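You operate a simulated robot arm through the tools that you are given. There is no shell and no other tool. Be economical: measure what you need, move in short steps, check, and stop when the job is done.

Carry out the task below with a simulated robot arm. There is one attempt and no reset: what you move stays moved.

TASK
Clamp the white key top onto the glued key in the jig, then wipe off the glue that squeezes out.
Fine: lift the bar before you wipe; use the green pad and put it back; leave the blue knob. What is to be rubbed or washed off counts as gone when no trace of it is left.

Only the result counts: the job must be done as asked and must still hold three seconds after the hand-in. Knocking over, shifting, dropping, spilling or breaking anything else fails it.

THE ROBOT
A 7-joint arm with a two-finger parallel gripper, fixed in place. Base frame: the origin is at the foot of the arm, x ahead of it, y to its left, z up; the work surface is at about z = 0.78. Readings come in m, rad, newtons and seconds.
Its first joint turns from -2.897 to 2.897 rad. Payload 4.4 kg.
The TCP is the grasp point between the finger pads, 0.023 m short of the fingertips. In the tool frame z runs along the fingers and y along their closing line. Largest opening 0.094 m; finger width 0.038, thickness 0.01; the body of the gripper, 0.054 by 0.096 m, starts 0.039 m behind the TCP.
Orientation is told as [roll, pitch, yaw] about the base's x, y, z axes, in that order, counted from this pose: with the fingers straight down and closing along the base's y, the tool's x points along the base's -x, its y along +y and its z along -z.

THE INTERFACE
- The arm moves only by the tool send_rows. Its argument "steps" is a list that holds one entry, the list of rows, each a list of 7 numbers: the gripper command, from -1 (shut) to 1 (fully open), values between in proportion, then the shift along the tool's x, y, z in m, then the turn, a rotation vector about the tool's x, y, z in rad. In form: [[[gripper, dx, dy, dz, wx, wy, wz], ...]]. A call has 1 to 10 rows; each row shifts and turns the commanded pose from where the row before left it, along the tool's axes as they then stand. Each row takes 0.2 s and may step no farther than 0.05 m and 0.15 rad from the row before; otherwise, or with a gripper value out of range, the whole call is refused. A pose out of reach is approached as far as the arm can. The call stops where the force on the tool passes 40 N (or 10 N more than at its start, if that is more) or the arm is blocked; 0.2 s more then pass. The fingers move at their own pace (about 0.072 m/s each) and stop on an object; they squeeze with about 37 N. The grip force told is the motor's: it shows also when the fingers shut on nothing. Time passes only in rows, and 0.2 s behind the last, so rows that do not move let the fingers close. It gives the time, the measured TCP pose, the force on the tool (base axes), the opening and the grip force at its end, in the units of the frame above (readings bear some noise), with the torque about the TCP (base axes, N m) and any sound that the robot's microphone picked up.
- Cameras (640 x 400 px; columns grow to the right, rows downward): "scene" is fixed at [0.0429, -0.484, 1.5136]; the picture's right is [0.78, -0.62, 0.00], its down [-0.28, -0.35, -0.89] and it looks along [0.56, 0.70, -0.45] (base axes); focal length 335 px, centre (320, 200). "wrist" rides on the gripper at [0.086, 0.016, -0.075] in the tool frame; the picture's right is [-0.18, 0.98, 0.00], its down [-0.58, -0.11, -0.81] and it looks along [-0.79, -0.15, 0.59] (tool axes); focal length 243 px, centre (320, 200). There is no depth. A picture from a camera that has moved, and an enlarged one, comes with that camera's place and axes in the base frame and with its lens. The place of the scene camera against the robot may be out by one fixed shift of up to 0.025 m in any direction.
- camera(camera): a new picture of that camera. No time passes.
- inspect(camera, box): a new picture of the part [left, top, right, bottom] of that camera's present view, enlarged. No time passes.
- job_done(): hands the job in; it is judged then, once.

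Go step by step. Nothing tells you positions but the pictures and the camera data: compare them with the known pose of the tool, close in by small moves and look again before you grip or let go. The budget is 120 turns and 84 pictures, counting those below and the enlarged ones. Unless the task says otherwise, let go and move clear before handing in, and close with one line.

The tools are called after "Call:" by a JSON object that holds its "api" and its "payload". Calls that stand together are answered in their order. send_rows: Moves the arm, as the interface text tells. Its arguments: {"type":"object","properties":{"steps":{"type":"array"}},"required":["steps"]} The other tools are called the same way: camera (camera) takes a picture; inspect (camera, box) takes an enlarged picture of a part of a camera's view; job_done () hands the job in.

At the start:

```text
time_s: 0.0
ee_pos: [0.5929, 0.3336, 1.1478]
ee_rot: [-0.001, 0.001, -0.001]
ft_force: [0.7, 0.0, 1.0]
torque: [0.0, -0.04, 0.04]
gripper_width: 0.0938
gripper_force: 0.0
```

scene: 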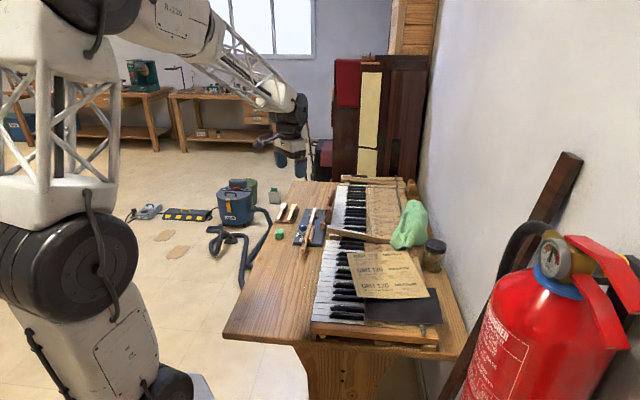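
wrist: 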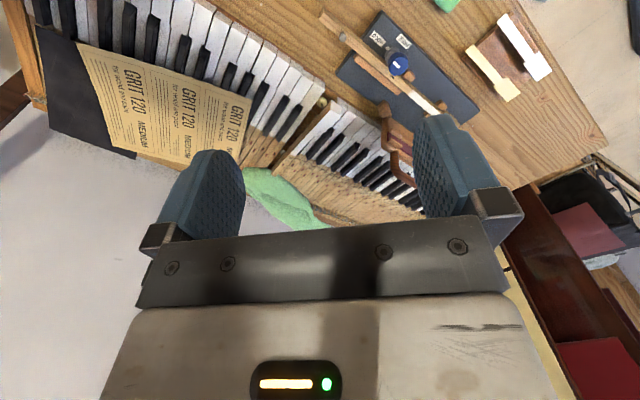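

I see a workbench with a keyboard, a jig (dark base with blue knob, bar), a green pad, and key tops on a holder. I'll zoom in first.

Call:
{"api": "inspect", "payload": {"camera": "scene", "box": [250, 170, 350, 250]}}

Call:
{"api": "inspect", "payload": {"camera": "wrist", "box": [300, 0, 580, 175]}}

```text
5.00 times, centred on (300, 210) of scene
camera zoom: at [0.0429, -0.484, 1.5136], right [0.78, -0.62, 0.0], down [-0.28, -0.35, -0.89], along [0.56, 0.7, -0.45], focal length 1676 px, centre (420, 150)
```

zoom: 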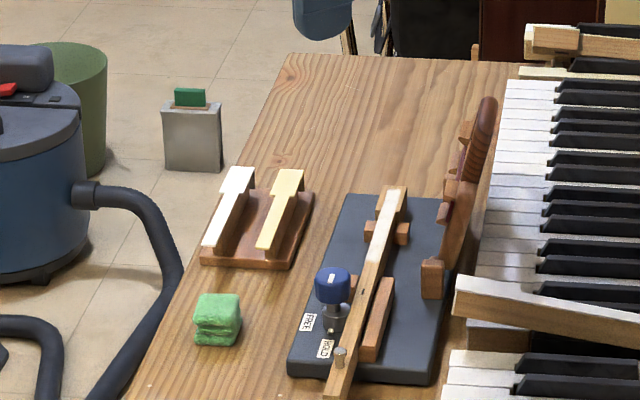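

```text
2.29 times, centred on (440, 88) of wrist
camera zoom: at [0.5065, 0.3508, 1.2231], right [0.18, 0.98, 0.0], down [0.58, -0.11, 0.81], along [0.79, -0.15, -0.59], focal length 555 px, centre (46, 457)
```

zoom: 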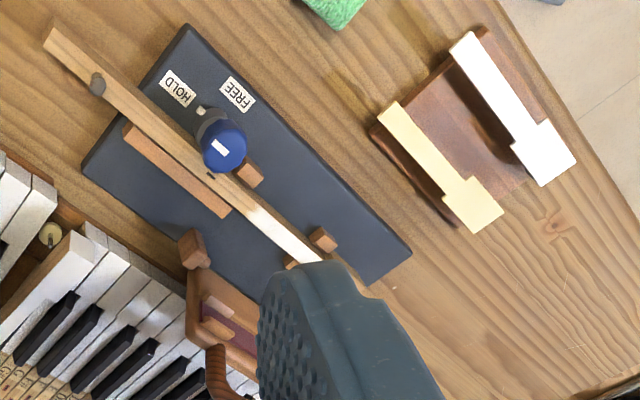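

I'll shift sideways (+y) over the jig and key-top holder, for a clear view between the fingers.

Call:
{"api": "send_rows", "payload": {"steps": [[[1, 0, 0.04, 0, 0, 0, 0], [1, 0, 0.04, 0, 0, 0, 0], [1, 0, 0.04, 0, 0, 0, 0], [1, 0, 0, 0, 0, 0, 0], [1, 0, 0, 0, 0, 0, 0]]]}}

Call:
{"api": "camera", "payload": {"camera": "wrist"}}

Call:
{"api": "inspect", "payload": {"camera": "scene", "box": [296, 190, 346, 221]}}

```text
time_s: 1.2
ee_pos: [0.5932, 0.4535, 1.1461]
ee_rot: [-0.002, 0.0, 0.0]
ft_force: [0.4, -0.7, 1.4]
torque: [0.0, -0.01, -0.02]
gripper_width: 0.0941
gripper_force: 0.0
```

```text
79 pictures are left
camera wrist: at [0.5066, 0.4704, 1.2219], right [0.18, 0.98, 0.0], down [0.58, -0.11, 0.81], along [0.79, -0.15, -0.59], focal length 243 px, centre (320, 200)
```

wrist: 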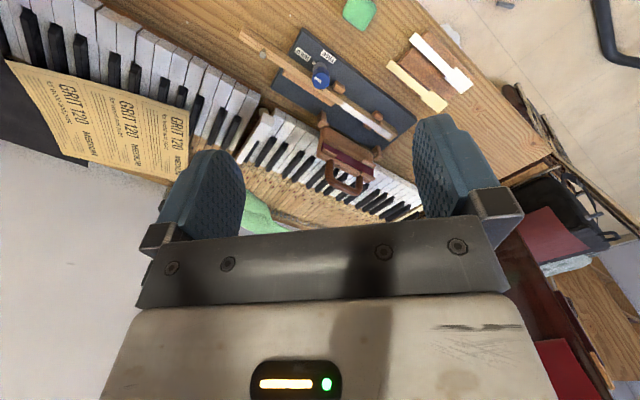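

```text
12.80 times, centred on (321, 206) of scene
camera zoom: at [0.0429, -0.484, 1.5136], right [0.78, -0.62, 0.0], down [-0.28, -0.35, -0.89], along [0.56, 0.7, -0.45], focal length 4290 px, centre (307, 130)
```

zoom: 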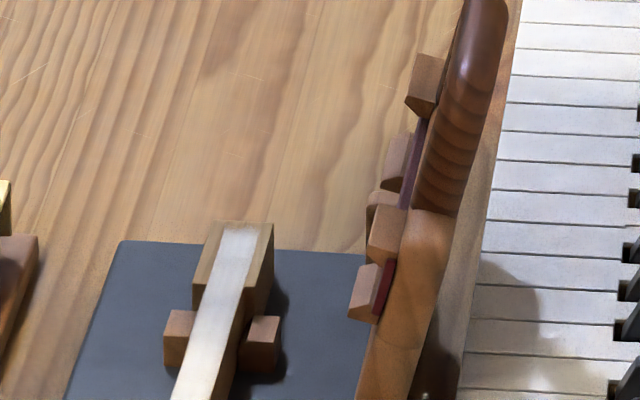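

Call:
{"api": "inspect", "payload": {"camera": "wrist", "box": [230, 20, 390, 120]}}

Call:
{"api": "inspect", "payload": {"camera": "wrist", "box": [300, 90, 420, 220]}}

Call:
{"api": "inspect", "payload": {"camera": "scene", "box": [306, 200, 346, 250]}}

```text
4.00 times, centred on (310, 70) of wrist
camera zoom: at [0.5066, 0.4704, 1.2219], right [0.18, 0.98, 0.0], down [0.58, -0.11, 0.81], along [0.79, -0.15, -0.59], focal length 970 px, centre (360, 720)
```

zoom: 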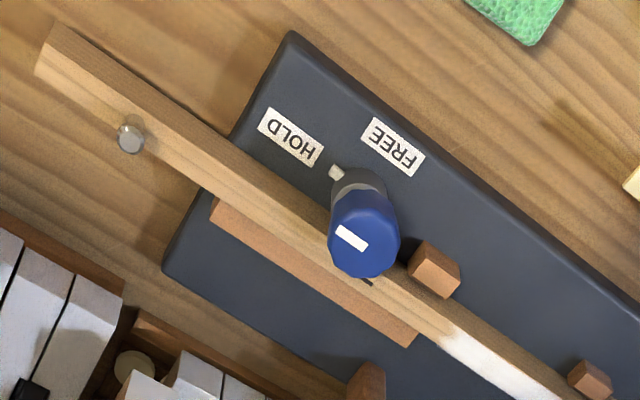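

```text
3.08 times, centred on (360, 155) of wrist
camera zoom: at [0.5066, 0.4704, 1.2219], right [0.18, 0.98, 0.0], down [0.58, -0.11, 0.81], along [0.79, -0.15, -0.59], focal length 746 px, centre (197, 338)
```

zoom: 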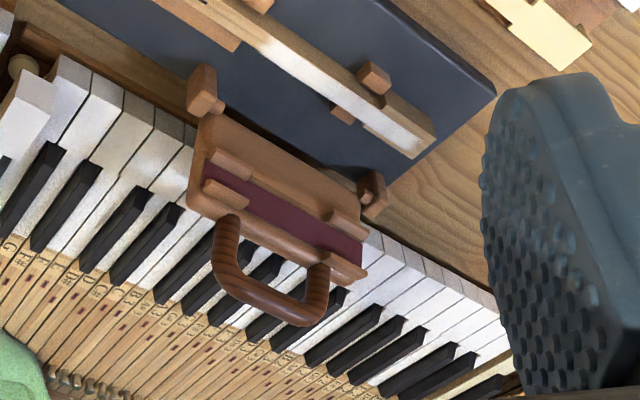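

```text
8.00 times, centred on (326, 225) of scene
camera zoom: at [0.0429, -0.484, 1.5136], right [0.78, -0.62, 0.0], down [-0.28, -0.35, -0.89], along [0.56, 0.7, -0.45], focal length 2681 px, centre (272, 0)
```

zoom: 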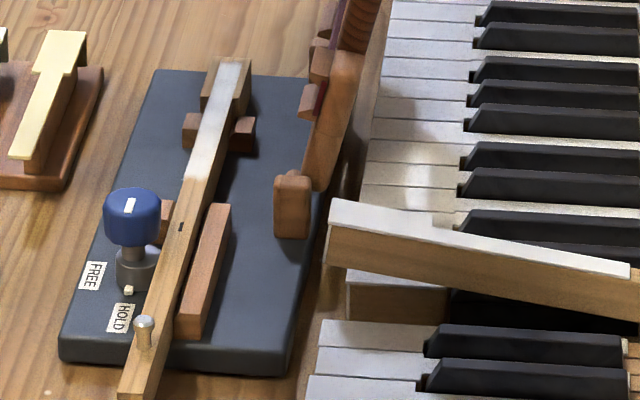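

The clamp bar is a hinged plate, swung up over the piano keys. The glued key lies at about 45° in the jig, with the white key top parallel to it on its holder. I'll turn the tool 45° and look closer at the key top.

Call:
{"api": "send_rows", "payload": {"steps": [[[0.3, 0, 0, 0, 0, 0, -0.131], [0.3, 0, 0, 0, 0, 0, -0.131], [0.3, 0, 0, 0, 0, 0, -0.131], [0.3, 0, 0, 0, 0, 0, -0.131], [0.3, 0, 0, 0, 0, 0, -0.131], [0.3, 0, 0, 0, 0, 0, -0.13], [0.3, -0.04, 0.01, 0.0, 0, 0, 0], [0.3, -0.04, 0.01, 0.04, 0, 0, 0], [0.3, -0.035, 0.01, 0.03, 0, 0, 0], [0.3, -0.03, 0.005, 0.03, 0, 0, 0]]]}}

Call:
{"api": "send_rows", "payload": {"steps": [[[0.3, 0, 0, 0.04, 0, 0, 0], [0.3, 0, 0, 0, 0, 0, 0], [0.3, 0, 0, 0, 0, 0, 0]]]}}

Call:
{"api": "camera", "payload": {"camera": "wrist"}}

```text
refused: row 8 steps farther than a row can; nothing moved
```

```text
time_s: 2.0
ee_pos: [0.5934, 0.4545, 1.1057]
ee_rot: [-0.001, 0.0, 0.0]
ft_force: [-0.1, 0.8, 0.4]
torque: [0.03, -0.01, 0.01]
gripper_width: 0.0612
gripper_force: 0.0
```

```text
74 pictures are left
camera wrist: at [0.5066, 0.4707, 1.1811], right [0.18, 0.98, 0.0], down [0.58, -0.11, 0.81], along [0.79, -0.15, -0.59], focal length 243 px, centre (320, 200)
```

wrist: 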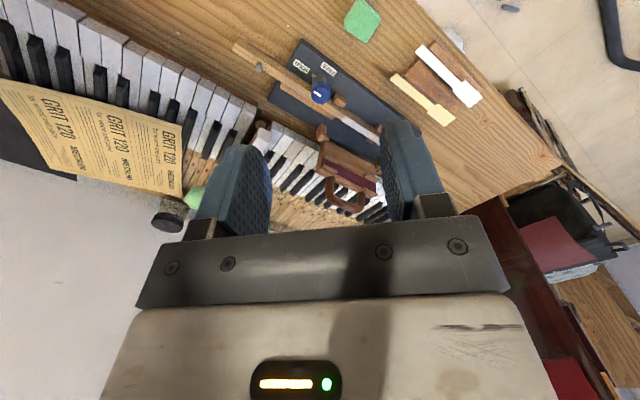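

The first call was refused because one step was too long, so the arm is only lower. I'll redo the turn and approach with smaller steps.

Call:
{"api": "send_rows", "payload": {"steps": [[[0.3, 0, 0, 0, 0, 0, -0.131], [0.3, 0, 0, 0, 0, 0, -0.131], [0.3, 0, 0, 0, 0, 0, -0.131], [0.3, 0, 0, 0, 0, 0, -0.131], [0.3, 0, 0, 0, 0, 0, -0.131], [0.3, 0, 0, 0, 0, 0, -0.13], [0.3, -0.036, 0.01, 0.03, 0, 0, 0], [0.3, -0.036, 0.01, 0.03, 0, 0, 0], [0.3, -0.036, 0.01, 0.03, 0, 0, 0], [0.3, -0.036, 0.005, 0.015, 0, 0, 0]]]}}

Call:
{"api": "send_rows", "payload": {"steps": [[[0.3, 0, 0, 0, 0, 0, 0], [0.3, 0, 0, 0, 0, 0, 0]]]}}

Call:
{"api": "camera", "payload": {"camera": "wrist"}}

```text
time_s: 4.2
ee_pos: [0.6671, 0.5797, 1.0022]
ee_rot: [-0.001, -0.001, 0.784]
ft_force: [0.6, 0.4, 0.0]
torque: [-0.03, 0.03, -0.02]
gripper_width: 0.061
gripper_force: 0.1
```

```text
time_s: 4.8
ee_pos: [0.666, 0.5789, 1.0023]
ee_rot: [0.0, -0.001, 0.786]
ft_force: [0.0, 0.3, 0.6]
torque: [-0.01, 0.0, -0.03]
gripper_width: 0.0611
gripper_force: 0.1
```

```text
73 pictures are left
camera wrist: at [0.5942, 0.5302, 1.0784], right [-0.57, 0.82, 0.0], down [0.49, 0.33, 0.81], along [0.67, 0.46, -0.59], focal length 243 px, centre (320, 200)
```

wrist: 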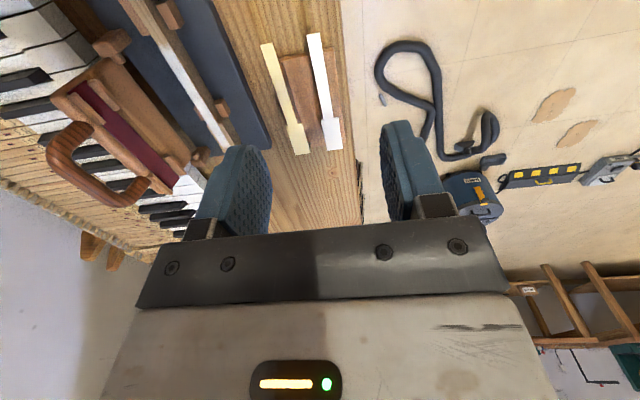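

Call:
{"api": "inspect", "payload": {"camera": "wrist", "box": [240, 20, 370, 165]}}

Call:
{"api": "inspect", "payload": {"camera": "scene", "box": [282, 195, 322, 225]}}

```text
2.76 times, centred on (305, 92) of wrist
camera zoom: at [0.5942, 0.5302, 1.0784], right [-0.57, 0.82, 0.0], down [0.49, 0.33, 0.81], along [0.67, 0.46, -0.59], focal length 669 px, centre (361, 497)
```

zoom: 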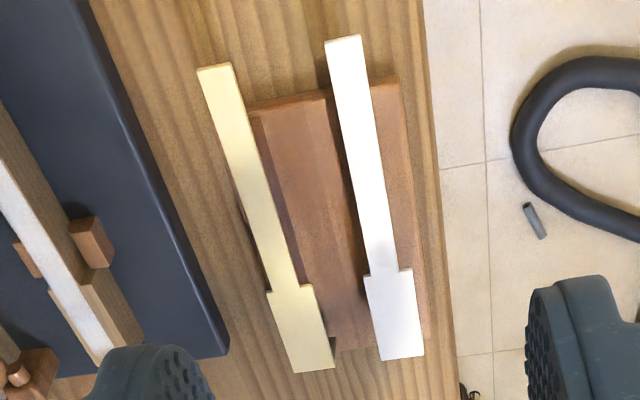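

```text
13.33 times, centred on (302, 210) of scene
camera zoom: at [0.0429, -0.484, 1.5136], right [0.78, -0.62, 0.0], down [-0.28, -0.35, -0.89], along [0.56, 0.7, -0.45], focal length 4469 px, centre (560, 67)
```

zoom: 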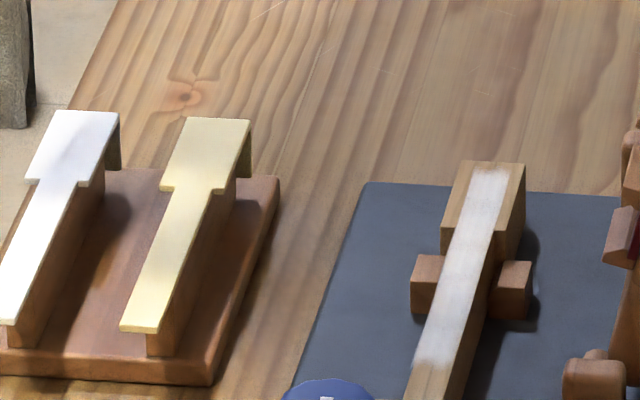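

I'll drop lower and back to get a flatter side view of the key top, holder and pad, so I can measure heights.

Call:
{"api": "send_rows", "payload": {"steps": [[[0.3, 0.03, -0.005, 0.02, 0, 0, 0], [0.3, 0.03, -0.005, 0.02, 0, 0, 0], [0.3, 0.03, -0.005, 0.025, 0, 0, 0], [0.3, 0.023, -0.005, 0.025, 0, 0, 0], [0.3, 0, 0, 0, 0, 0, 0], [0.3, 0, 0, 0, 0, 0, 0]]]}}

Call:
{"api": "camera", "payload": {"camera": "wrist"}}

```text
time_s: 6.2
ee_pos: [0.6023, 0.4858, 0.9139]
ee_rot: [0.0, 0.0, 0.786]
ft_force: [-0.1, -0.3, -0.4]
torque: [-0.02, 0.0, -0.04]
gripper_width: 0.0609
gripper_force: 0.0
```

```text
70 pictures are left
camera wrist: at [0.5299, 0.4367, 0.9897], right [-0.57, 0.82, 0.0], down [0.49, 0.33, 0.81], along [0.67, 0.46, -0.59], focal length 243 px, centre (320, 200)
```

wrist: 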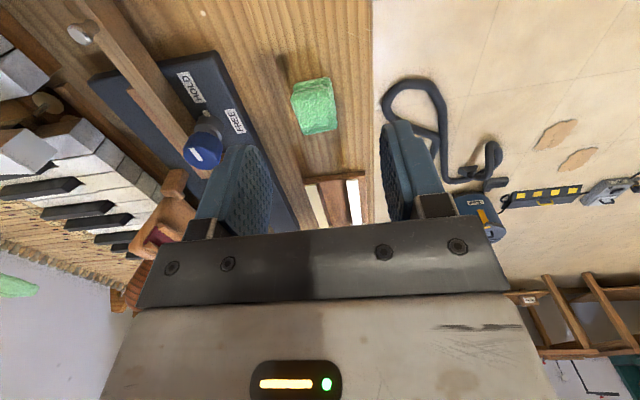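

Call:
{"api": "inspect", "payload": {"camera": "wrist", "box": [270, 60, 390, 230]}}

Call:
{"api": "inspect", "payload": {"camera": "wrist", "box": [290, 165, 390, 230]}}

```text
2.35 times, centred on (330, 145) of wrist
camera zoom: at [0.5299, 0.4367, 0.9897], right [-0.57, 0.82, 0.0], down [0.49, 0.33, 0.81], along [0.67, 0.46, -0.59], focal length 571 px, centre (296, 329)
```

zoom: 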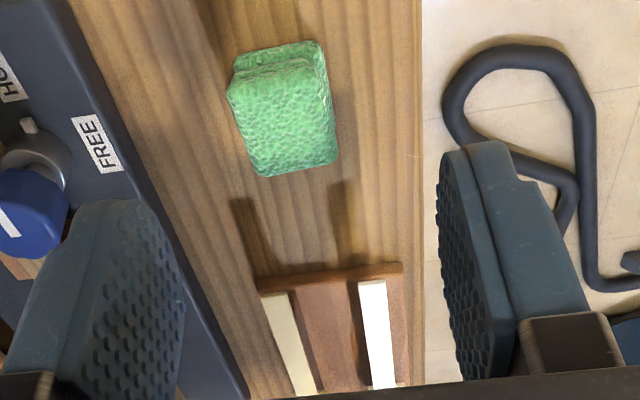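

```text
6.15 times, centred on (340, 198) of wrist
camera zoom: at [0.5299, 0.4367, 0.9897], right [-0.57, 0.82, 0.0], down [0.49, 0.33, 0.81], along [0.67, 0.46, -0.59], focal length 1493 px, centre (197, 215)
```

zoom: 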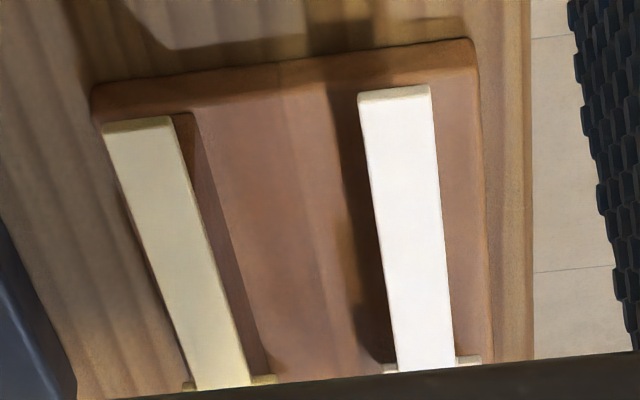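

The key top's tail tip is at about [0.673, 0.577, 0.819], running at 45° and about 0.142 m long. I'll narrow the opening and hover about 40 mm from the tail tip to check alignment.

Call:
{"api": "send_rows", "payload": {"steps": [[[-0.2, -0.04, 0.004, 0, 0, 0, 0], [-0.2, -0.04, 0.004, 0.0, 0, 0, 0], [-0.2, -0.04, 0.004, 0.01, 0, 0, 0], [-0.2, -0.034, 0.0025, 0.02, 0, 0, 0], [-0.2, 0, 0, 0.02, 0, 0, 0], [-0.2, 0, 0, 0, 0, 0, 0]]]}}

Call:
{"api": "camera", "payload": {"camera": "wrist"}}

Call:
{"api": "inspect", "payload": {"camera": "scene", "box": [260, 180, 324, 220]}}

```text
time_s: 7.6
ee_pos: [0.7032, 0.6051, 0.8621]
ee_rot: [0.0, 0.0, 0.786]
ft_force: [0.2, 0.1, 0.7]
torque: [-0.02, 0.0, -0.01]
gripper_width: 0.0376
gripper_force: 0.1
```

```text
67 pictures are left
camera wrist: at [0.6299, 0.5569, 0.938], right [-0.57, 0.82, 0.0], down [0.49, 0.33, 0.81], along [0.67, 0.46, -0.59], focal length 243 px, centre (320, 200)
```

wrist: 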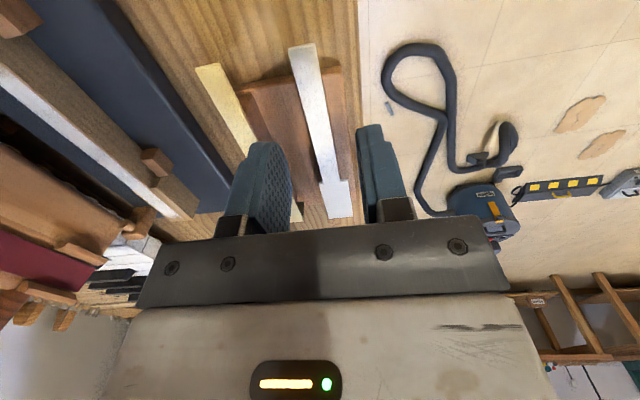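

```text
10.00 times, centred on (292, 200) of scene
camera zoom: at [0.0429, -0.484, 1.5136], right [0.78, -0.62, 0.0], down [-0.28, -0.35, -0.89], along [0.56, 0.7, -0.45], focal length 3352 px, centre (600, 200)
```

zoom: 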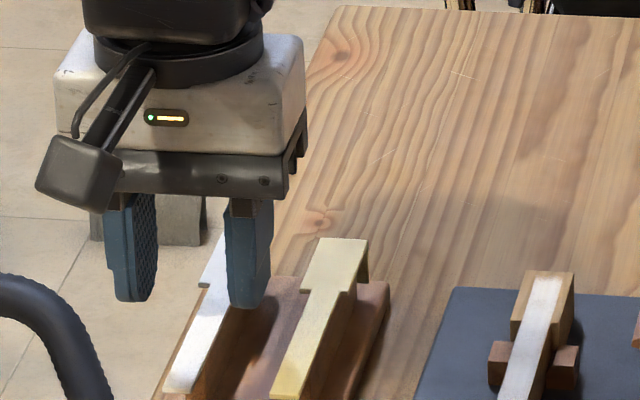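

Geometry agrees to about a millimetre. I'll descend so the fingertips sit just beside the plate's edges, then close.

Call:
{"api": "send_rows", "payload": {"steps": [[[-0.2, 0, 0.0013, 0.012, 0, 0, 0], [-0.2, 0, 0, 0.012, 0, 0, 0], [-0.2, 0, 0, 0, 0, 0, 0]]]}}

Call:
{"api": "inspect", "payload": {"camera": "wrist", "box": [230, 30, 410, 225]}}

Call:
{"api": "inspect", "payload": {"camera": "scene", "box": [260, 190, 308, 220]}}

```text
time_s: 8.4
ee_pos: [0.7019, 0.6081, 0.8382]
ee_rot: [0.001, 0.001, 0.785]
ft_force: [0.3, 0.2, 0.6]
torque: [0.0, 0.06, -0.01]
gripper_width: 0.0376
gripper_force: 0.0
```

```text
2.05 times, centred on (320, 128) of wrist
camera zoom: at [0.6293, 0.5578, 0.9134], right [-0.57, 0.82, 0.0], down [0.49, 0.33, 0.81], along [0.67, 0.46, -0.59], focal length 498 px, centre (320, 349)
```

zoom: 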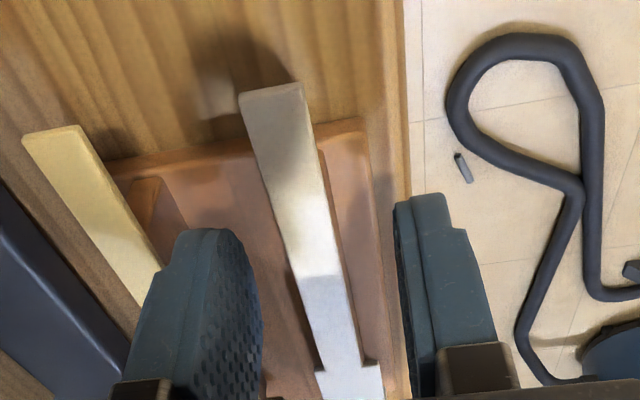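

```text
13.33 times, centred on (284, 205) of scene
camera zoom: at [0.0429, -0.484, 1.5136], right [0.78, -0.62, 0.0], down [-0.28, -0.35, -0.89], along [0.56, 0.7, -0.45], focal length 4469 px, centre (800, 133)
```

zoom: 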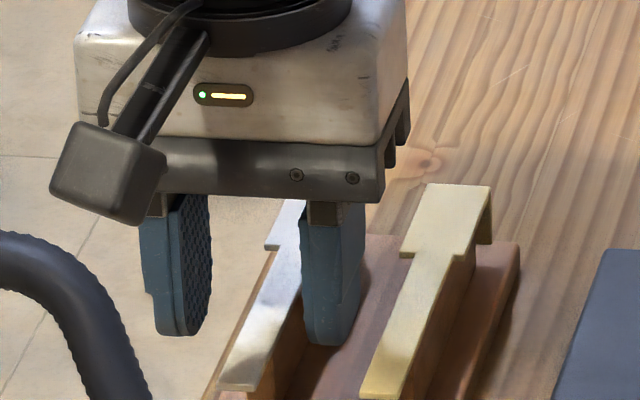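

Call:
{"api": "send_rows", "payload": {"steps": [[[-1, 0, 0, 0, 0, 0, 0], [-1, 0, 0, 0, 0, 0, 0], [-1, 0, 0, 0, 0, 0, 0], [-1, 0, 0, 0, 0, 0, 0]]]}}

Call:
{"api": "inspect", "payload": {"camera": "wrist", "box": [230, 30, 410, 225]}}

```text
time_s: 9.4
ee_pos: [0.7005, 0.6061, 0.8384]
ee_rot: [0.0, 0.0, 0.785]
ft_force: [1.8, 0.0, 0.1]
torque: [-0.04, -0.05, -0.04]
gripper_width: 0.0106
gripper_force: 37.2
```

```text
2.05 times, centred on (320, 128) of wrist
camera zoom: at [0.6292, 0.5578, 0.9134], right [-0.57, 0.82, 0.0], down [0.49, 0.33, 0.81], along [0.67, 0.46, -0.59], focal length 498 px, centre (320, 349)
```

zoom: 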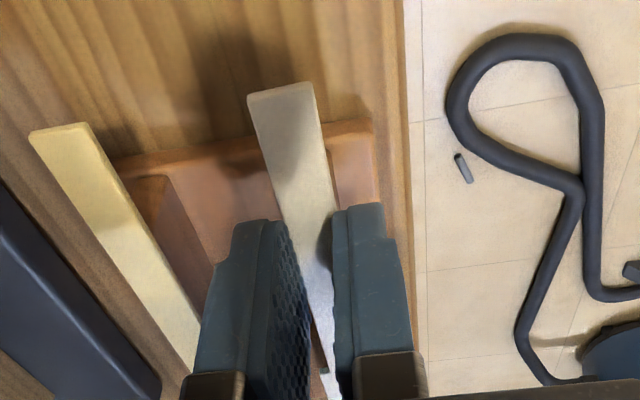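

Call:
{"api": "send_rows", "payload": {"steps": [[[-1, 0, 0, -0.005, 0, 0, 0], [-1, 0, 0, -0.005, 0, 0, 0], [-1, 0, 0, -0.01, 0, 0, 0], [-1, 0, 0, 0, 0, 0, 0]]]}}

Call:
{"api": "inspect", "payload": {"camera": "scene", "box": [260, 190, 308, 220]}}

```text
time_s: 10.4
ee_pos: [0.7017, 0.6069, 0.8582]
ee_rot: [-0.001, 0.0, 0.786]
ft_force: [0.2, -0.3, -0.1]
torque: [-0.01, -0.06, 0.01]
gripper_width: 0.011
gripper_force: 36.9
```

```text
13.33 times, centred on (284, 205) of scene
camera zoom: at [0.0429, -0.484, 1.5136], right [0.78, -0.62, 0.0], down [-0.28, -0.35, -0.89], along [0.56, 0.7, -0.45], focal length 4469 px, centre (800, 133)
```

zoom: 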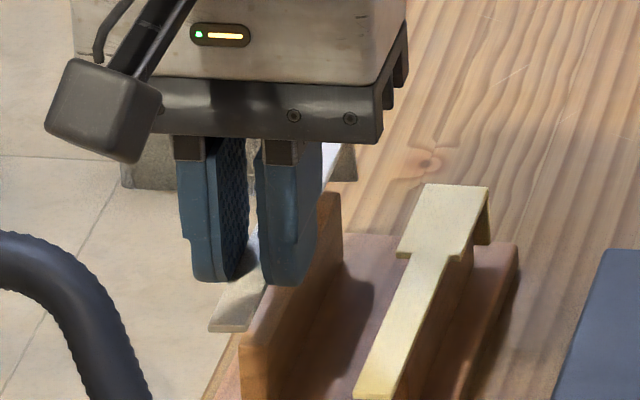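

The key top came off its holder and is held. I'll rise and move to look at the jig key from behind and above.

Call:
{"api": "send_rows", "payload": {"steps": [[[-1, 0, 0, -0.04, 0, 0, 0], [-1, 0, 0, -0.04, 0, 0, 0], [-1, 0.02, -0.02, -0.02, 0, 0, 0], [-1, 0.03, -0.03, 0, 0, 0, 0], [-1, 0.035, -0.023, 0, 0, 0, 0], [-1, 0, 0, 0, 0, 0, 0], [-1, 0, 0, 0, 0, 0, 0]]]}}

Call:
{"api": "camera", "payload": {"camera": "wrist"}}

```text
time_s: 12.0
ee_pos: [0.6942, 0.495, 0.9589]
ee_rot: [-0.001, 0.0, 0.786]
ft_force: [0.1, 0.4, 0.3]
torque: [0.03, -0.03, 0.0]
gripper_width: 0.0107
gripper_force: 36.8
```

```text
61 pictures are left
camera wrist: at [0.6216, 0.4461, 1.0342], right [-0.57, 0.82, 0.0], down [0.49, 0.33, 0.81], along [0.67, 0.46, -0.59], focal length 243 px, centre (320, 200)
```

wrist: 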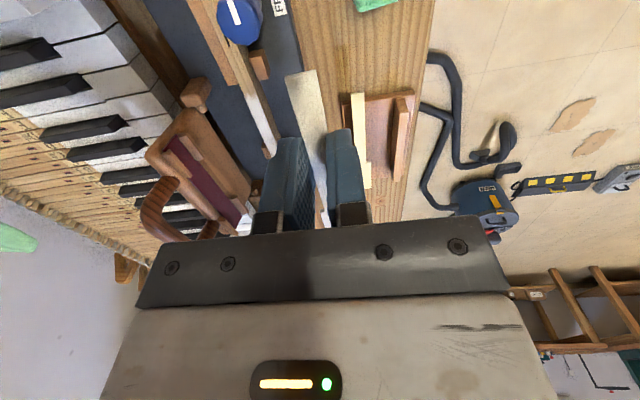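

Call:
{"api": "send_rows", "payload": {"steps": [[[-1, -0.03, 0.01, -0.02, 0, 0, 0], [-1, -0.03, 0.01, -0.02, 0, 0, 0], [-1, 0, 0, 0, 0, 0, 0], [-1, 0, 0, 0, 0, 0, 0]]]}}

Call:
{"api": "inspect", "payload": {"camera": "wrist", "box": [160, 0, 340, 160]}}

```text
time_s: 13.0
ee_pos: [0.7215, 0.5511, 0.9991]
ee_rot: [0.001, 0.0, 0.785]
ft_force: [-0.7, -0.6, -0.6]
torque: [0.01, -0.01, -0.02]
gripper_width: 0.0106
gripper_force: 37.1
```

```text
2.50 times, centred on (250, 80) of wrist
camera zoom: at [0.6488, 0.5023, 1.0759], right [-0.57, 0.82, 0.0], down [0.49, 0.33, 0.81], along [0.67, 0.46, -0.59], focal length 606 px, centre (495, 500)
```

zoom: 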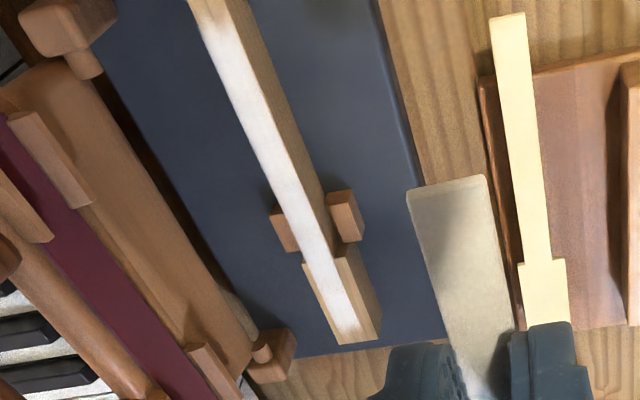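

Call:
{"api": "send_rows", "payload": {"steps": [[[-1, -0.025, 0, 0.03, 0, 0, 0], [-1, -0.025, 0, 0.03, 0, 0, 0], [-1, 0, 0, 0, 0, 0, 0], [-1, 0, 0, 0, 0, 0, 0]]]}}

Call:
{"api": "inspect", "payload": {"camera": "wrist", "box": [120, 0, 340, 180]}}

```text
time_s: 14.0
ee_pos: [0.7574, 0.5898, 0.9383]
ee_rot: [0.002, -0.001, 0.785]
ft_force: [-0.9, -0.5, 0.6]
torque: [0.0, -0.01, 0.02]
gripper_width: 0.0106
gripper_force: 36.9
```

```text
2.22 times, centred on (230, 90) of wrist
camera zoom: at [0.6848, 0.5388, 1.0142], right [-0.57, 0.82, 0.0], down [0.49, 0.33, 0.81], along [0.67, 0.46, -0.59], focal length 539 px, centre (520, 444)
```

zoom: 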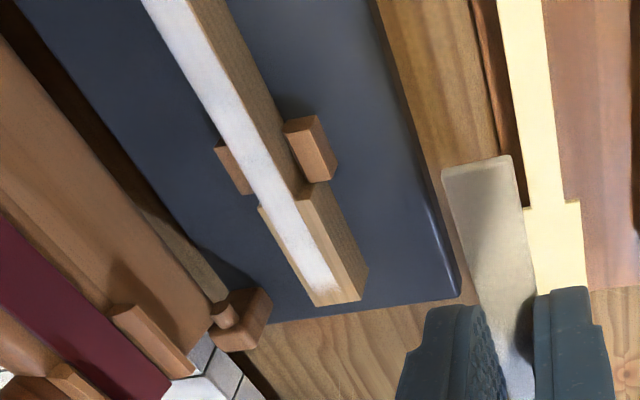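

I need a better transverse baseline to get the jig key's height, so I'll shift sideways and look again.

Call:
{"api": "send_rows", "payload": {"steps": [[[-1, 0, 0.035, 0, 0, 0, 0], [-1, 0, 0.035, 0, 0, 0, 0], [-1, 0, 0.03, 0, 0, 0, 0], [-1, 0, 0, 0, 0, 0, 0], [-1, 0, 0, 0, 0, 0, 0]]]}}

Call:
{"api": "inspect", "payload": {"camera": "wrist", "box": [20, 0, 240, 180]}}

```text
time_s: 15.2
ee_pos: [0.6854, 0.6578, 0.9369]
ee_rot: [0.0, 0.001, 0.785]
ft_force: [-0.3, 0.4, 0.4]
torque: [0.0, 0.0, 0.03]
gripper_width: 0.0106
gripper_force: 36.7
```

```text
2.22 times, centred on (130, 90) of wrist
camera zoom: at [0.6132, 0.6086, 1.0133], right [-0.57, 0.82, 0.0], down [0.49, 0.33, 0.81], along [0.67, 0.46, -0.59], focal length 539 px, centre (742, 444)
```

zoom: 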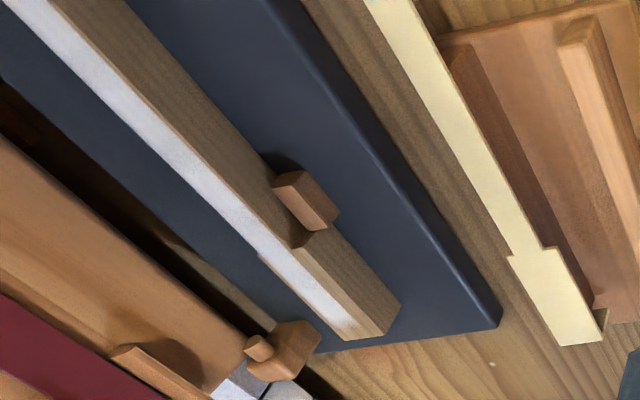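

Triangulated jig key: the far end's centre is at [0.856, 0.5625], top at z≈0.827, with its axis parallel to the held top. I'll move above it, still high, with TCP at about [0.785, 0.491].

Call:
{"api": "send_rows", "payload": {"steps": [[[-1, 0.01, -0.038, 0, 0, 0, 0], [-1, 0.01, -0.038, 0, 0, 0, 0], [-1, 0.01, -0.038, 0, 0, 0, 0], [-1, 0.01, -0.038, 0, 0, 0, 0], [-1, 0.007, -0.0365, 0, 0, 0, 0], [-1, 0, 0, 0.02, 0, 0, 0], [-1, 0, 0, 0.02, 0, 0, 0], [-1, 0, 0, 0, 0, 0, 0], [-1, 0, 0, 0, 0, 0, 0]]]}}

Call:
{"api": "inspect", "payload": {"camera": "scene", "box": [290, 180, 346, 220]}}

Call:
{"api": "camera", "payload": {"camera": "wrist"}}

```text
time_s: 17.2
ee_pos: [0.786, 0.4925, 0.8979]
ee_rot: [0.001, 0.002, 0.786]
ft_force: [-0.9, -0.4, 0.0]
torque: [0.0, -0.01, -0.03]
gripper_width: 0.0106
gripper_force: 36.6
```

```text
10.00 times, centred on (318, 200) of scene
camera zoom: at [0.0429, -0.484, 1.5136], right [0.78, -0.62, 0.0], down [-0.28, -0.35, -0.89], along [0.56, 0.7, -0.45], focal length 3352 px, centre (340, 200)
```

zoom: 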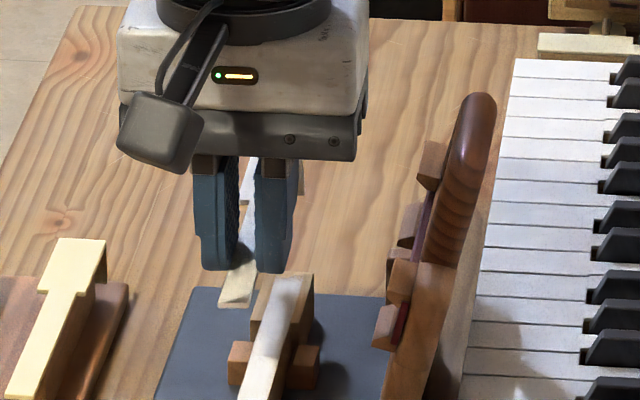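

```text
56 pictures are left
camera wrist: at [0.7131, 0.4425, 0.9742], right [-0.57, 0.82, 0.0], down [0.49, 0.33, 0.81], along [0.67, 0.46, -0.59], focal length 243 px, centre (320, 200)
```

wrist: 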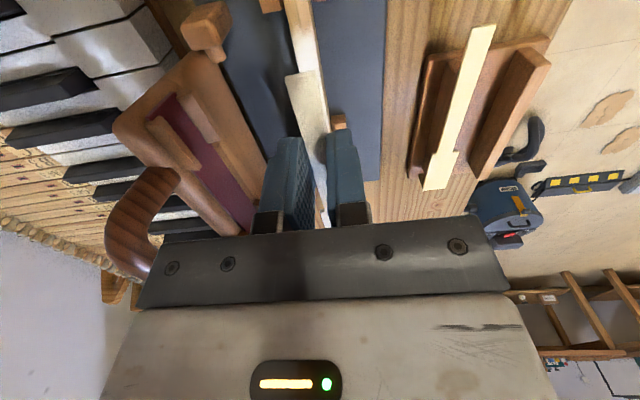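

Call:
{"api": "send_rows", "payload": {"steps": [[[-1, 0, 0, 0.018, 0, 0, 0], [-1, 0, 0, 0.016, 0, 0, 0], [-1, 0, 0, 0, 0, 0, 0], [-1, 0, 0, 0, 0, 0, 0]]]}}

Call:
{"api": "inspect", "payload": {"camera": "wrist", "box": [250, 0, 410, 200]}}

Call:
{"api": "inspect", "payload": {"camera": "scene", "box": [300, 190, 340, 220]}}

```text
time_s: 18.2
ee_pos: [0.7859, 0.491, 0.8643]
ee_rot: [-0.001, -0.001, 0.785]
ft_force: [0.1, -0.1, 0.3]
torque: [0.02, 0.01, 0.02]
gripper_width: 0.0107
gripper_force: 36.6
```

```text
2.00 times, centred on (330, 100) of wrist
camera zoom: at [0.7135, 0.4421, 0.9406], right [-0.57, 0.82, 0.0], down [0.49, 0.33, 0.81], along [0.67, 0.46, -0.59], focal length 485 px, centre (300, 400)
```

zoom: 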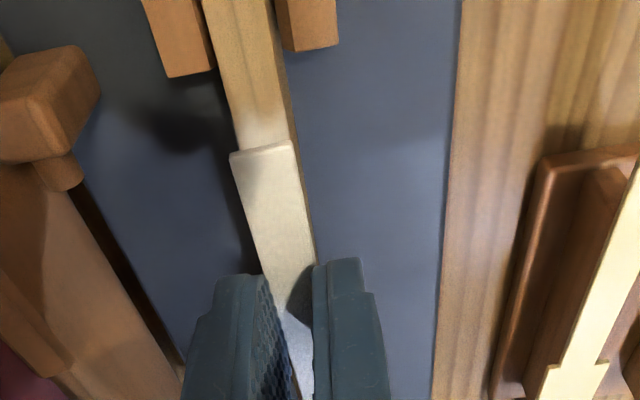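

```text
13.33 times, centred on (320, 205) of scene
camera zoom: at [0.0429, -0.484, 1.5136], right [0.78, -0.62, 0.0], down [-0.28, -0.35, -0.89], along [0.56, 0.7, -0.45], focal length 4469 px, centre (320, 133)
```

zoom: 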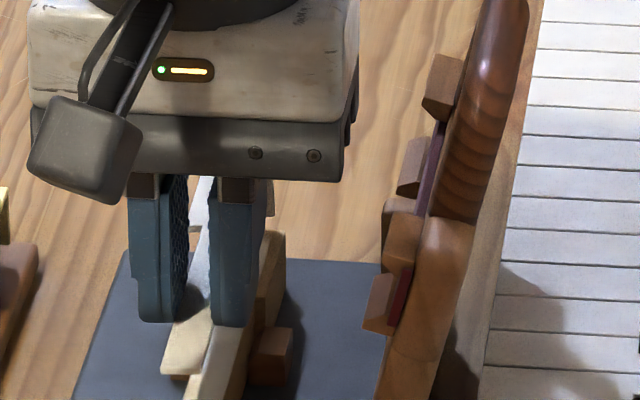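

Call:
{"api": "send_rows", "payload": {"steps": [[[-1, 0, -0.001, 0.006, 0, 0, 0], [-1, 0, 0, 0.005, 0, 0, 0], [-1, 0, 0, 0, 0, 0, 0], [-1, 0, 0, 0, 0, 0, 0]]]}}

Call:
{"api": "inspect", "payload": {"camera": "wrist", "box": [270, 0, 350, 130]}}

Call:
{"api": "inspect", "payload": {"camera": "scene", "box": [305, 200, 335, 222]}}

```text
time_s: 19.2
ee_pos: [0.7858, 0.4905, 0.8536]
ee_rot: [0.002, 0.0, 0.785]
ft_force: [1.1, 0.3, 11.3]
torque: [0.79, -0.82, -0.04]
gripper_width: 0.0106
gripper_force: 36.9
```

```text
3.08 times, centred on (310, 65) of wrist
camera zoom: at [0.7144, 0.4413, 0.9299], right [-0.57, 0.82, 0.0], down [0.49, 0.33, 0.81], along [0.67, 0.46, -0.59], focal length 746 px, centre (351, 615)
```

zoom: 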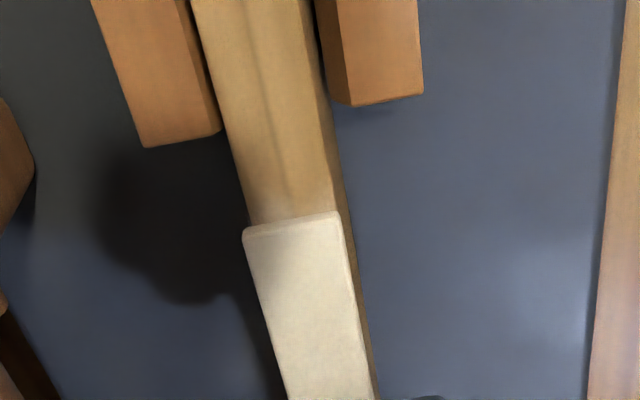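

```text
16.00 times, centred on (320, 211) of scene
camera zoom: at [0.0429, -0.484, 1.5136], right [0.78, -0.62, 0.0], down [-0.28, -0.35, -0.89], along [0.56, 0.7, -0.45], focal length 5363 px, centre (320, 24)
```

zoom: 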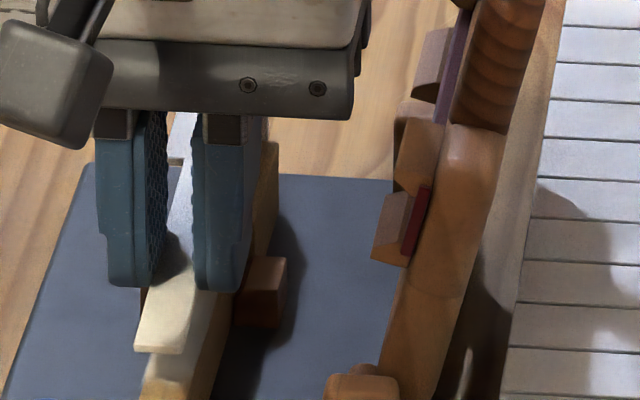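

The key top's head end touches first (about 11 N, 0.10 m ahead) and lateral alignment is within about 0.5 mm. I'll lower a millimetre more, then open slightly.

Call:
{"api": "send_rows", "payload": {"steps": [[[-1, 0, 0, 0.001, 0, 0, 0], [-1, 0, 0, 0, 0, 0, 0]]]}}

Call:
{"api": "inspect", "payload": {"camera": "scene", "box": [312, 208, 328, 220]}}

```text
time_s: 19.8
ee_pos: [0.7873, 0.4904, 0.8525]
ee_rot: [0.002, 0.0, 0.786]
ft_force: [-0.2, 0.0, 8.8]
torque: [0.73, -0.72, -0.01]
gripper_width: 0.0107
gripper_force: 37.1
```

```text
16.00 times, centred on (320, 214) of scene
camera zoom: at [0.0429, -0.484, 1.5136], right [0.78, -0.62, 0.0], down [-0.28, -0.35, -0.89], along [0.56, 0.7, -0.45], focal length 5363 px, centre (320, -24)
```

zoom: 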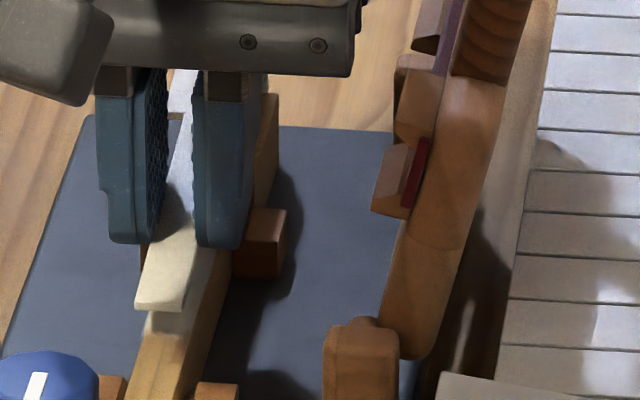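

Call:
{"api": "inspect", "payload": {"camera": "scene", "box": [312, 212, 322, 222]}}

Call:
{"api": "inspect", "payload": {"camera": "wrist", "box": [290, 50, 330, 80]}}

```text
16.00 times, centred on (317, 217) of scene
camera zoom: at [0.0429, -0.484, 1.5136], right [0.78, -0.62, 0.0], down [-0.28, -0.35, -0.89], along [0.56, 0.7, -0.45], focal length 5363 px, centre (368, -72)
```

zoom: 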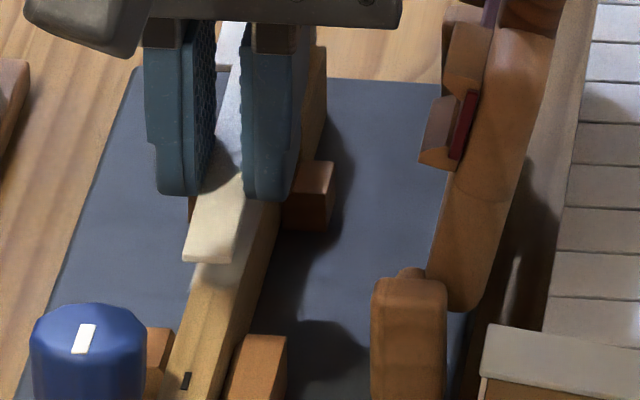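

```text
13.33 times, centred on (310, 65) of wrist
camera zoom: at [0.7143, 0.441, 0.9286], right [-0.57, 0.82, 0.0], down [0.49, 0.33, 0.81], along [0.67, 0.46, -0.59], focal length 3235 px, centre (453, 2000)
```

zoom: 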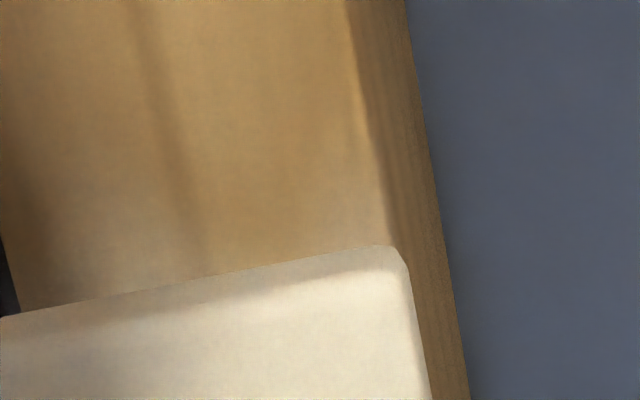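

The held top droops about 3–4° toward its head, so its tail is still high, and it sits about 1.6 mm to +p. I'll lift slightly, shift 1.6 mm, tilt the tool to level the plate, and look again.

Call:
{"api": "send_rows", "payload": {"steps": [[[-1, 0, 0, -0.006, 0, 0, 0], [-1, 0, -0.0016, 0, 0, 0, 0], [-1, 0, 0, 0, 0, 0, 0], [-1, 0, 0, 0, 0, 0, 0]]]}}

Call:
{"api": "inspect", "payload": {"camera": "scene", "box": [300, 190, 340, 215]}}

```text
time_s: 20.8
ee_pos: [0.7882, 0.4903, 0.8592]
ee_rot: [0.0, 0.0, 0.784]
ft_force: [-0.1, 0.2, -0.6]
torque: [-0.02, -0.01, -0.02]
gripper_width: 0.0108
gripper_force: 37.1
```

```text
16.00 times, centred on (320, 202) of scene
camera zoom: at [0.0429, -0.484, 1.5136], right [0.78, -0.62, 0.0], down [-0.28, -0.35, -0.89], along [0.56, 0.7, -0.45], focal length 5363 px, centre (320, 160)
```

zoom: 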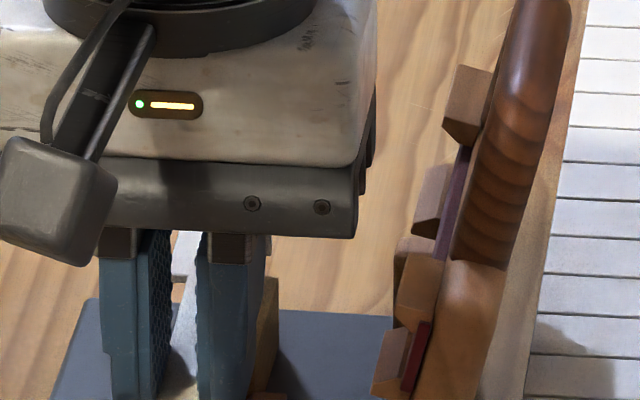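

Call:
{"api": "send_rows", "payload": {"steps": [[[-1, 0, 0, 0.004, 0, 0, 0], [-1, 0, 0, 0.0015, 0, 0, 0], [-1, 0, 0, 0.0015, 0, 0, 0], [-1, 0, 0, 0.001, 0, 0, 0], [-1, 0, 0, 0.001, 0, 0, 0], [-1, 0, 0, 0, 0, 0, 0]]]}}

Call:
{"api": "inspect", "payload": {"camera": "scene", "box": [312, 212, 322, 222]}}

Call:
{"api": "inspect", "payload": {"camera": "wrist", "box": [275, 40, 345, 95]}}

```text
time_s: 22.2
ee_pos: [0.7874, 0.4896, 0.8494]
ee_rot: [-0.001, 0.0, 0.785]
ft_force: [1.1, 0.3, 0.9]
torque: [0.04, -0.03, -0.01]
gripper_width: 0.0107
gripper_force: 36.8
```

```text
16.00 times, centred on (317, 217) of scene
camera zoom: at [0.0429, -0.484, 1.5136], right [0.78, -0.62, 0.0], down [-0.28, -0.35, -0.89], along [0.56, 0.7, -0.45], focal length 5363 px, centre (368, -72)
```

zoom: 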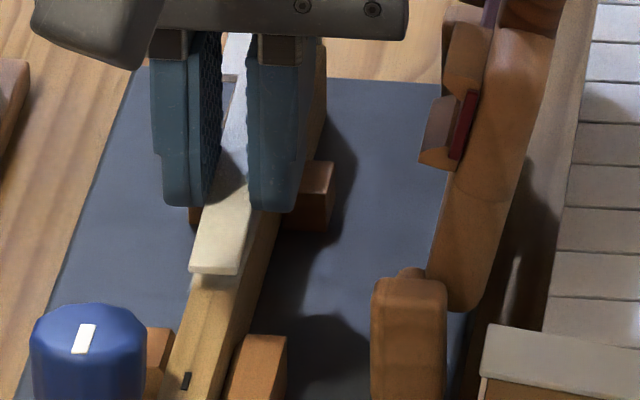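

```text
7.27 times, centred on (310, 68) of wrist
camera zoom: at [0.7158, 0.4404, 0.9252], right [-0.57, 0.82, 0.0], down [0.49, 0.33, 0.81], along [0.67, 0.46, -0.59], focal length 1764 px, centre (393, 1164)
```

zoom: 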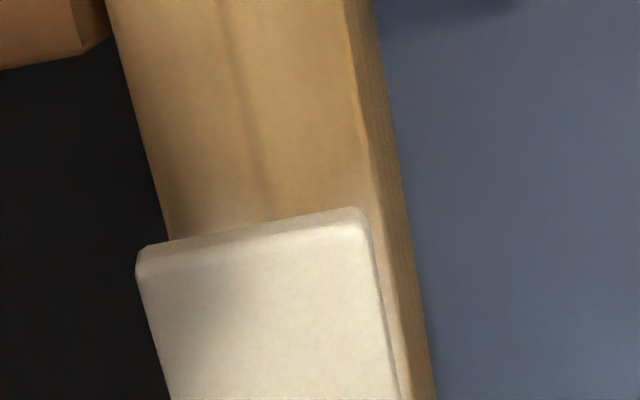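

Call:
{"api": "send_rows", "payload": {"steps": [[[-1, 0, 0, 0.001, 0, 0, 0], [-1, 0, 0, 0.001, 0, 0, 0], [-1, 0, 0, 0, 0, 0, 0]]]}}

```text
time_s: 23.0
ee_pos: [0.788, 0.4897, 0.8475]
ee_rot: [0.001, 0.0, 0.786]
ft_force: [2.7, 3.0, 1.2]
torque: [0.15, -0.17, -0.03]
gripper_width: 0.0109
gripper_force: 36.9
```

Call:
{"api": "send_rows", "payload": {"steps": [[[-1, 0, 0, 0.001, 0, 0, 0], [-1, 0, 0, 0, 0, 0, 0]]]}}

Call:
{"api": "inspect", "payload": {"camera": "scene", "box": [312, 208, 322, 216]}}

```text
time_s: 23.6
ee_pos: [0.7878, 0.4898, 0.8456]
ee_rot: [0.0, -0.001, 0.786]
ft_force: [5.7, 6.8, 1.6]
torque: [0.32, -0.3, -0.05]
gripper_width: 0.0105
gripper_force: 37.2
```

```text
16.00 times, centred on (317, 212) of scene
camera zoom: at [0.0429, -0.484, 1.5136], right [0.78, -0.62, 0.0], down [-0.28, -0.35, -0.89], along [0.56, 0.7, -0.45], focal length 5363 px, centre (368, 8)
```

zoom: 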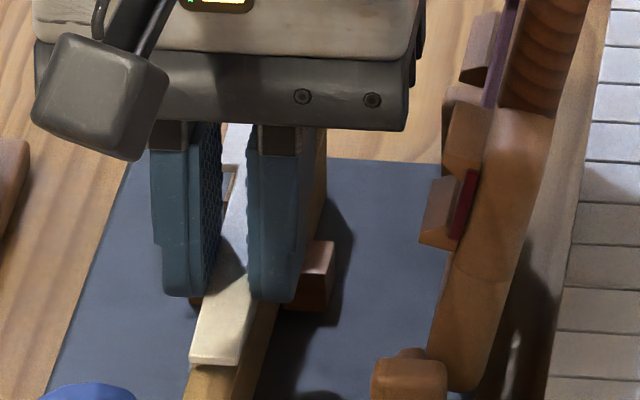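

There's a growing forward (+s) push on the tool as I lower. I think the top's shoulder is catching the guides, so I'll shift forward 1 mm and see whether the force falls.

Call:
{"api": "send_rows", "payload": {"steps": [[[-1, -0.0012, 0, 0, 0, 0, 0], [-1, 0, 0, 0, 0, 0, 0]]]}}

```text
time_s: 24.2
ee_pos: [0.7886, 0.4896, 0.8454]
ee_rot: [0.0, 0.0, 0.787]
ft_force: [0.6, 0.6, 0.0]
torque: [0.02, -0.04, -0.05]
gripper_width: 0.0109
gripper_force: 36.6
```

Call:
{"api": "send_rows", "payload": {"steps": [[[-1, -0.0003, 0, 0.001, 0, 0, 0], [-1, 0, 0, 0, 0, 0, 0]]]}}

Call:
{"api": "inspect", "payload": {"camera": "wrist", "box": [275, 40, 345, 95]}}

Call:
{"api": "inspect", "payload": {"camera": "scene", "box": [312, 212, 322, 222]}}

```text
time_s: 24.8
ee_pos: [0.7896, 0.4903, 0.8448]
ee_rot: [0.0, 0.0, 0.786]
ft_force: [0.6, -0.1, 0.1]
torque: [0.0, 0.03, 0.01]
gripper_width: 0.0108
gripper_force: 37.2
```

```text
7.27 times, centred on (310, 68) of wrist
camera zoom: at [0.7166, 0.4411, 0.921], right [-0.57, 0.82, 0.0], down [0.49, 0.33, 0.81], along [0.67, 0.46, -0.59], focal length 1764 px, centre (393, 1164)
```

zoom: 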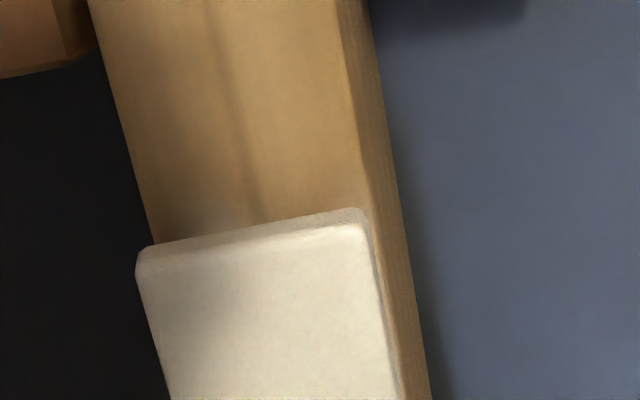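

```text
16.00 times, centred on (317, 217) of scene
camera zoom: at [0.0429, -0.484, 1.5136], right [0.78, -0.62, 0.0], down [-0.28, -0.35, -0.89], along [0.56, 0.7, -0.45], focal length 5363 px, centre (368, -72)
```

zoom: 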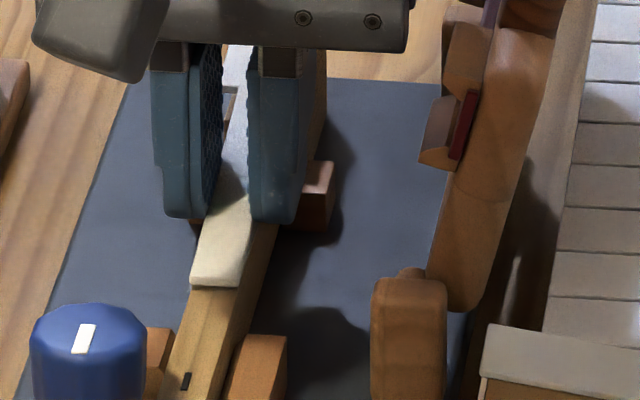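

Now well aligned. I'll keep lowering in 1 mm steps until it seats.

Call:
{"api": "send_rows", "payload": {"steps": [[[-1, 0, 0, 0.001, 0, 0, 0], [-1, 0, 0, 0, 0, 0, 0]]]}}

Call:
{"api": "send_rows", "payload": {"steps": [[[-1, 0, 0, 0.001, 0, 0, 0], [-1, 0, 0, 0, 0, 0, 0]]]}}

```text
time_s: 25.4
ee_pos: [0.7892, 0.4882, 0.8438]
ee_rot: [0.0, 0.001, 0.786]
ft_force: [0.2, 0.5, 0.0]
torque: [0.02, -0.03, 0.01]
gripper_width: 0.0106
gripper_force: 37.0
```

```text
time_s: 26.0
ee_pos: [0.7887, 0.4909, 0.8444]
ee_rot: [0.001, 0.0, 0.787]
ft_force: [-0.1, -0.2, 0.8]
torque: [0.0, 0.01, -0.02]
gripper_width: 0.011
gripper_force: 36.9
```

Call:
{"api": "send_rows", "payload": {"steps": [[[-1, 0, 0, 0.001, 0, 0, 0], [-1, 0, 0, 0, 0, 0, 0]]]}}

Call:
{"api": "inspect", "payload": {"camera": "wrist", "box": [275, 40, 345, 95]}}

```text
time_s: 26.6
ee_pos: [0.7903, 0.4903, 0.8427]
ee_rot: [0.0, -0.001, 0.785]
ft_force: [-0.5, -2.3, 6.1]
torque: [-0.05, 0.08, 0.05]
gripper_width: 0.011
gripper_force: 36.8
```

```text
7.27 times, centred on (310, 68) of wrist
camera zoom: at [0.7169, 0.4415, 0.9187], right [-0.57, 0.82, 0.0], down [0.49, 0.33, 0.81], along [0.67, 0.46, -0.59], focal length 1764 px, centre (393, 1164)
```

zoom: 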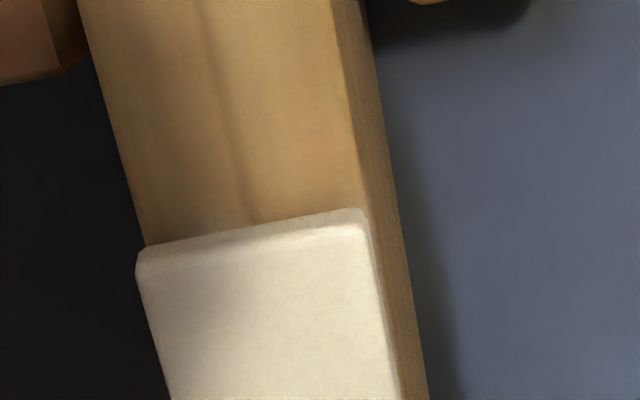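

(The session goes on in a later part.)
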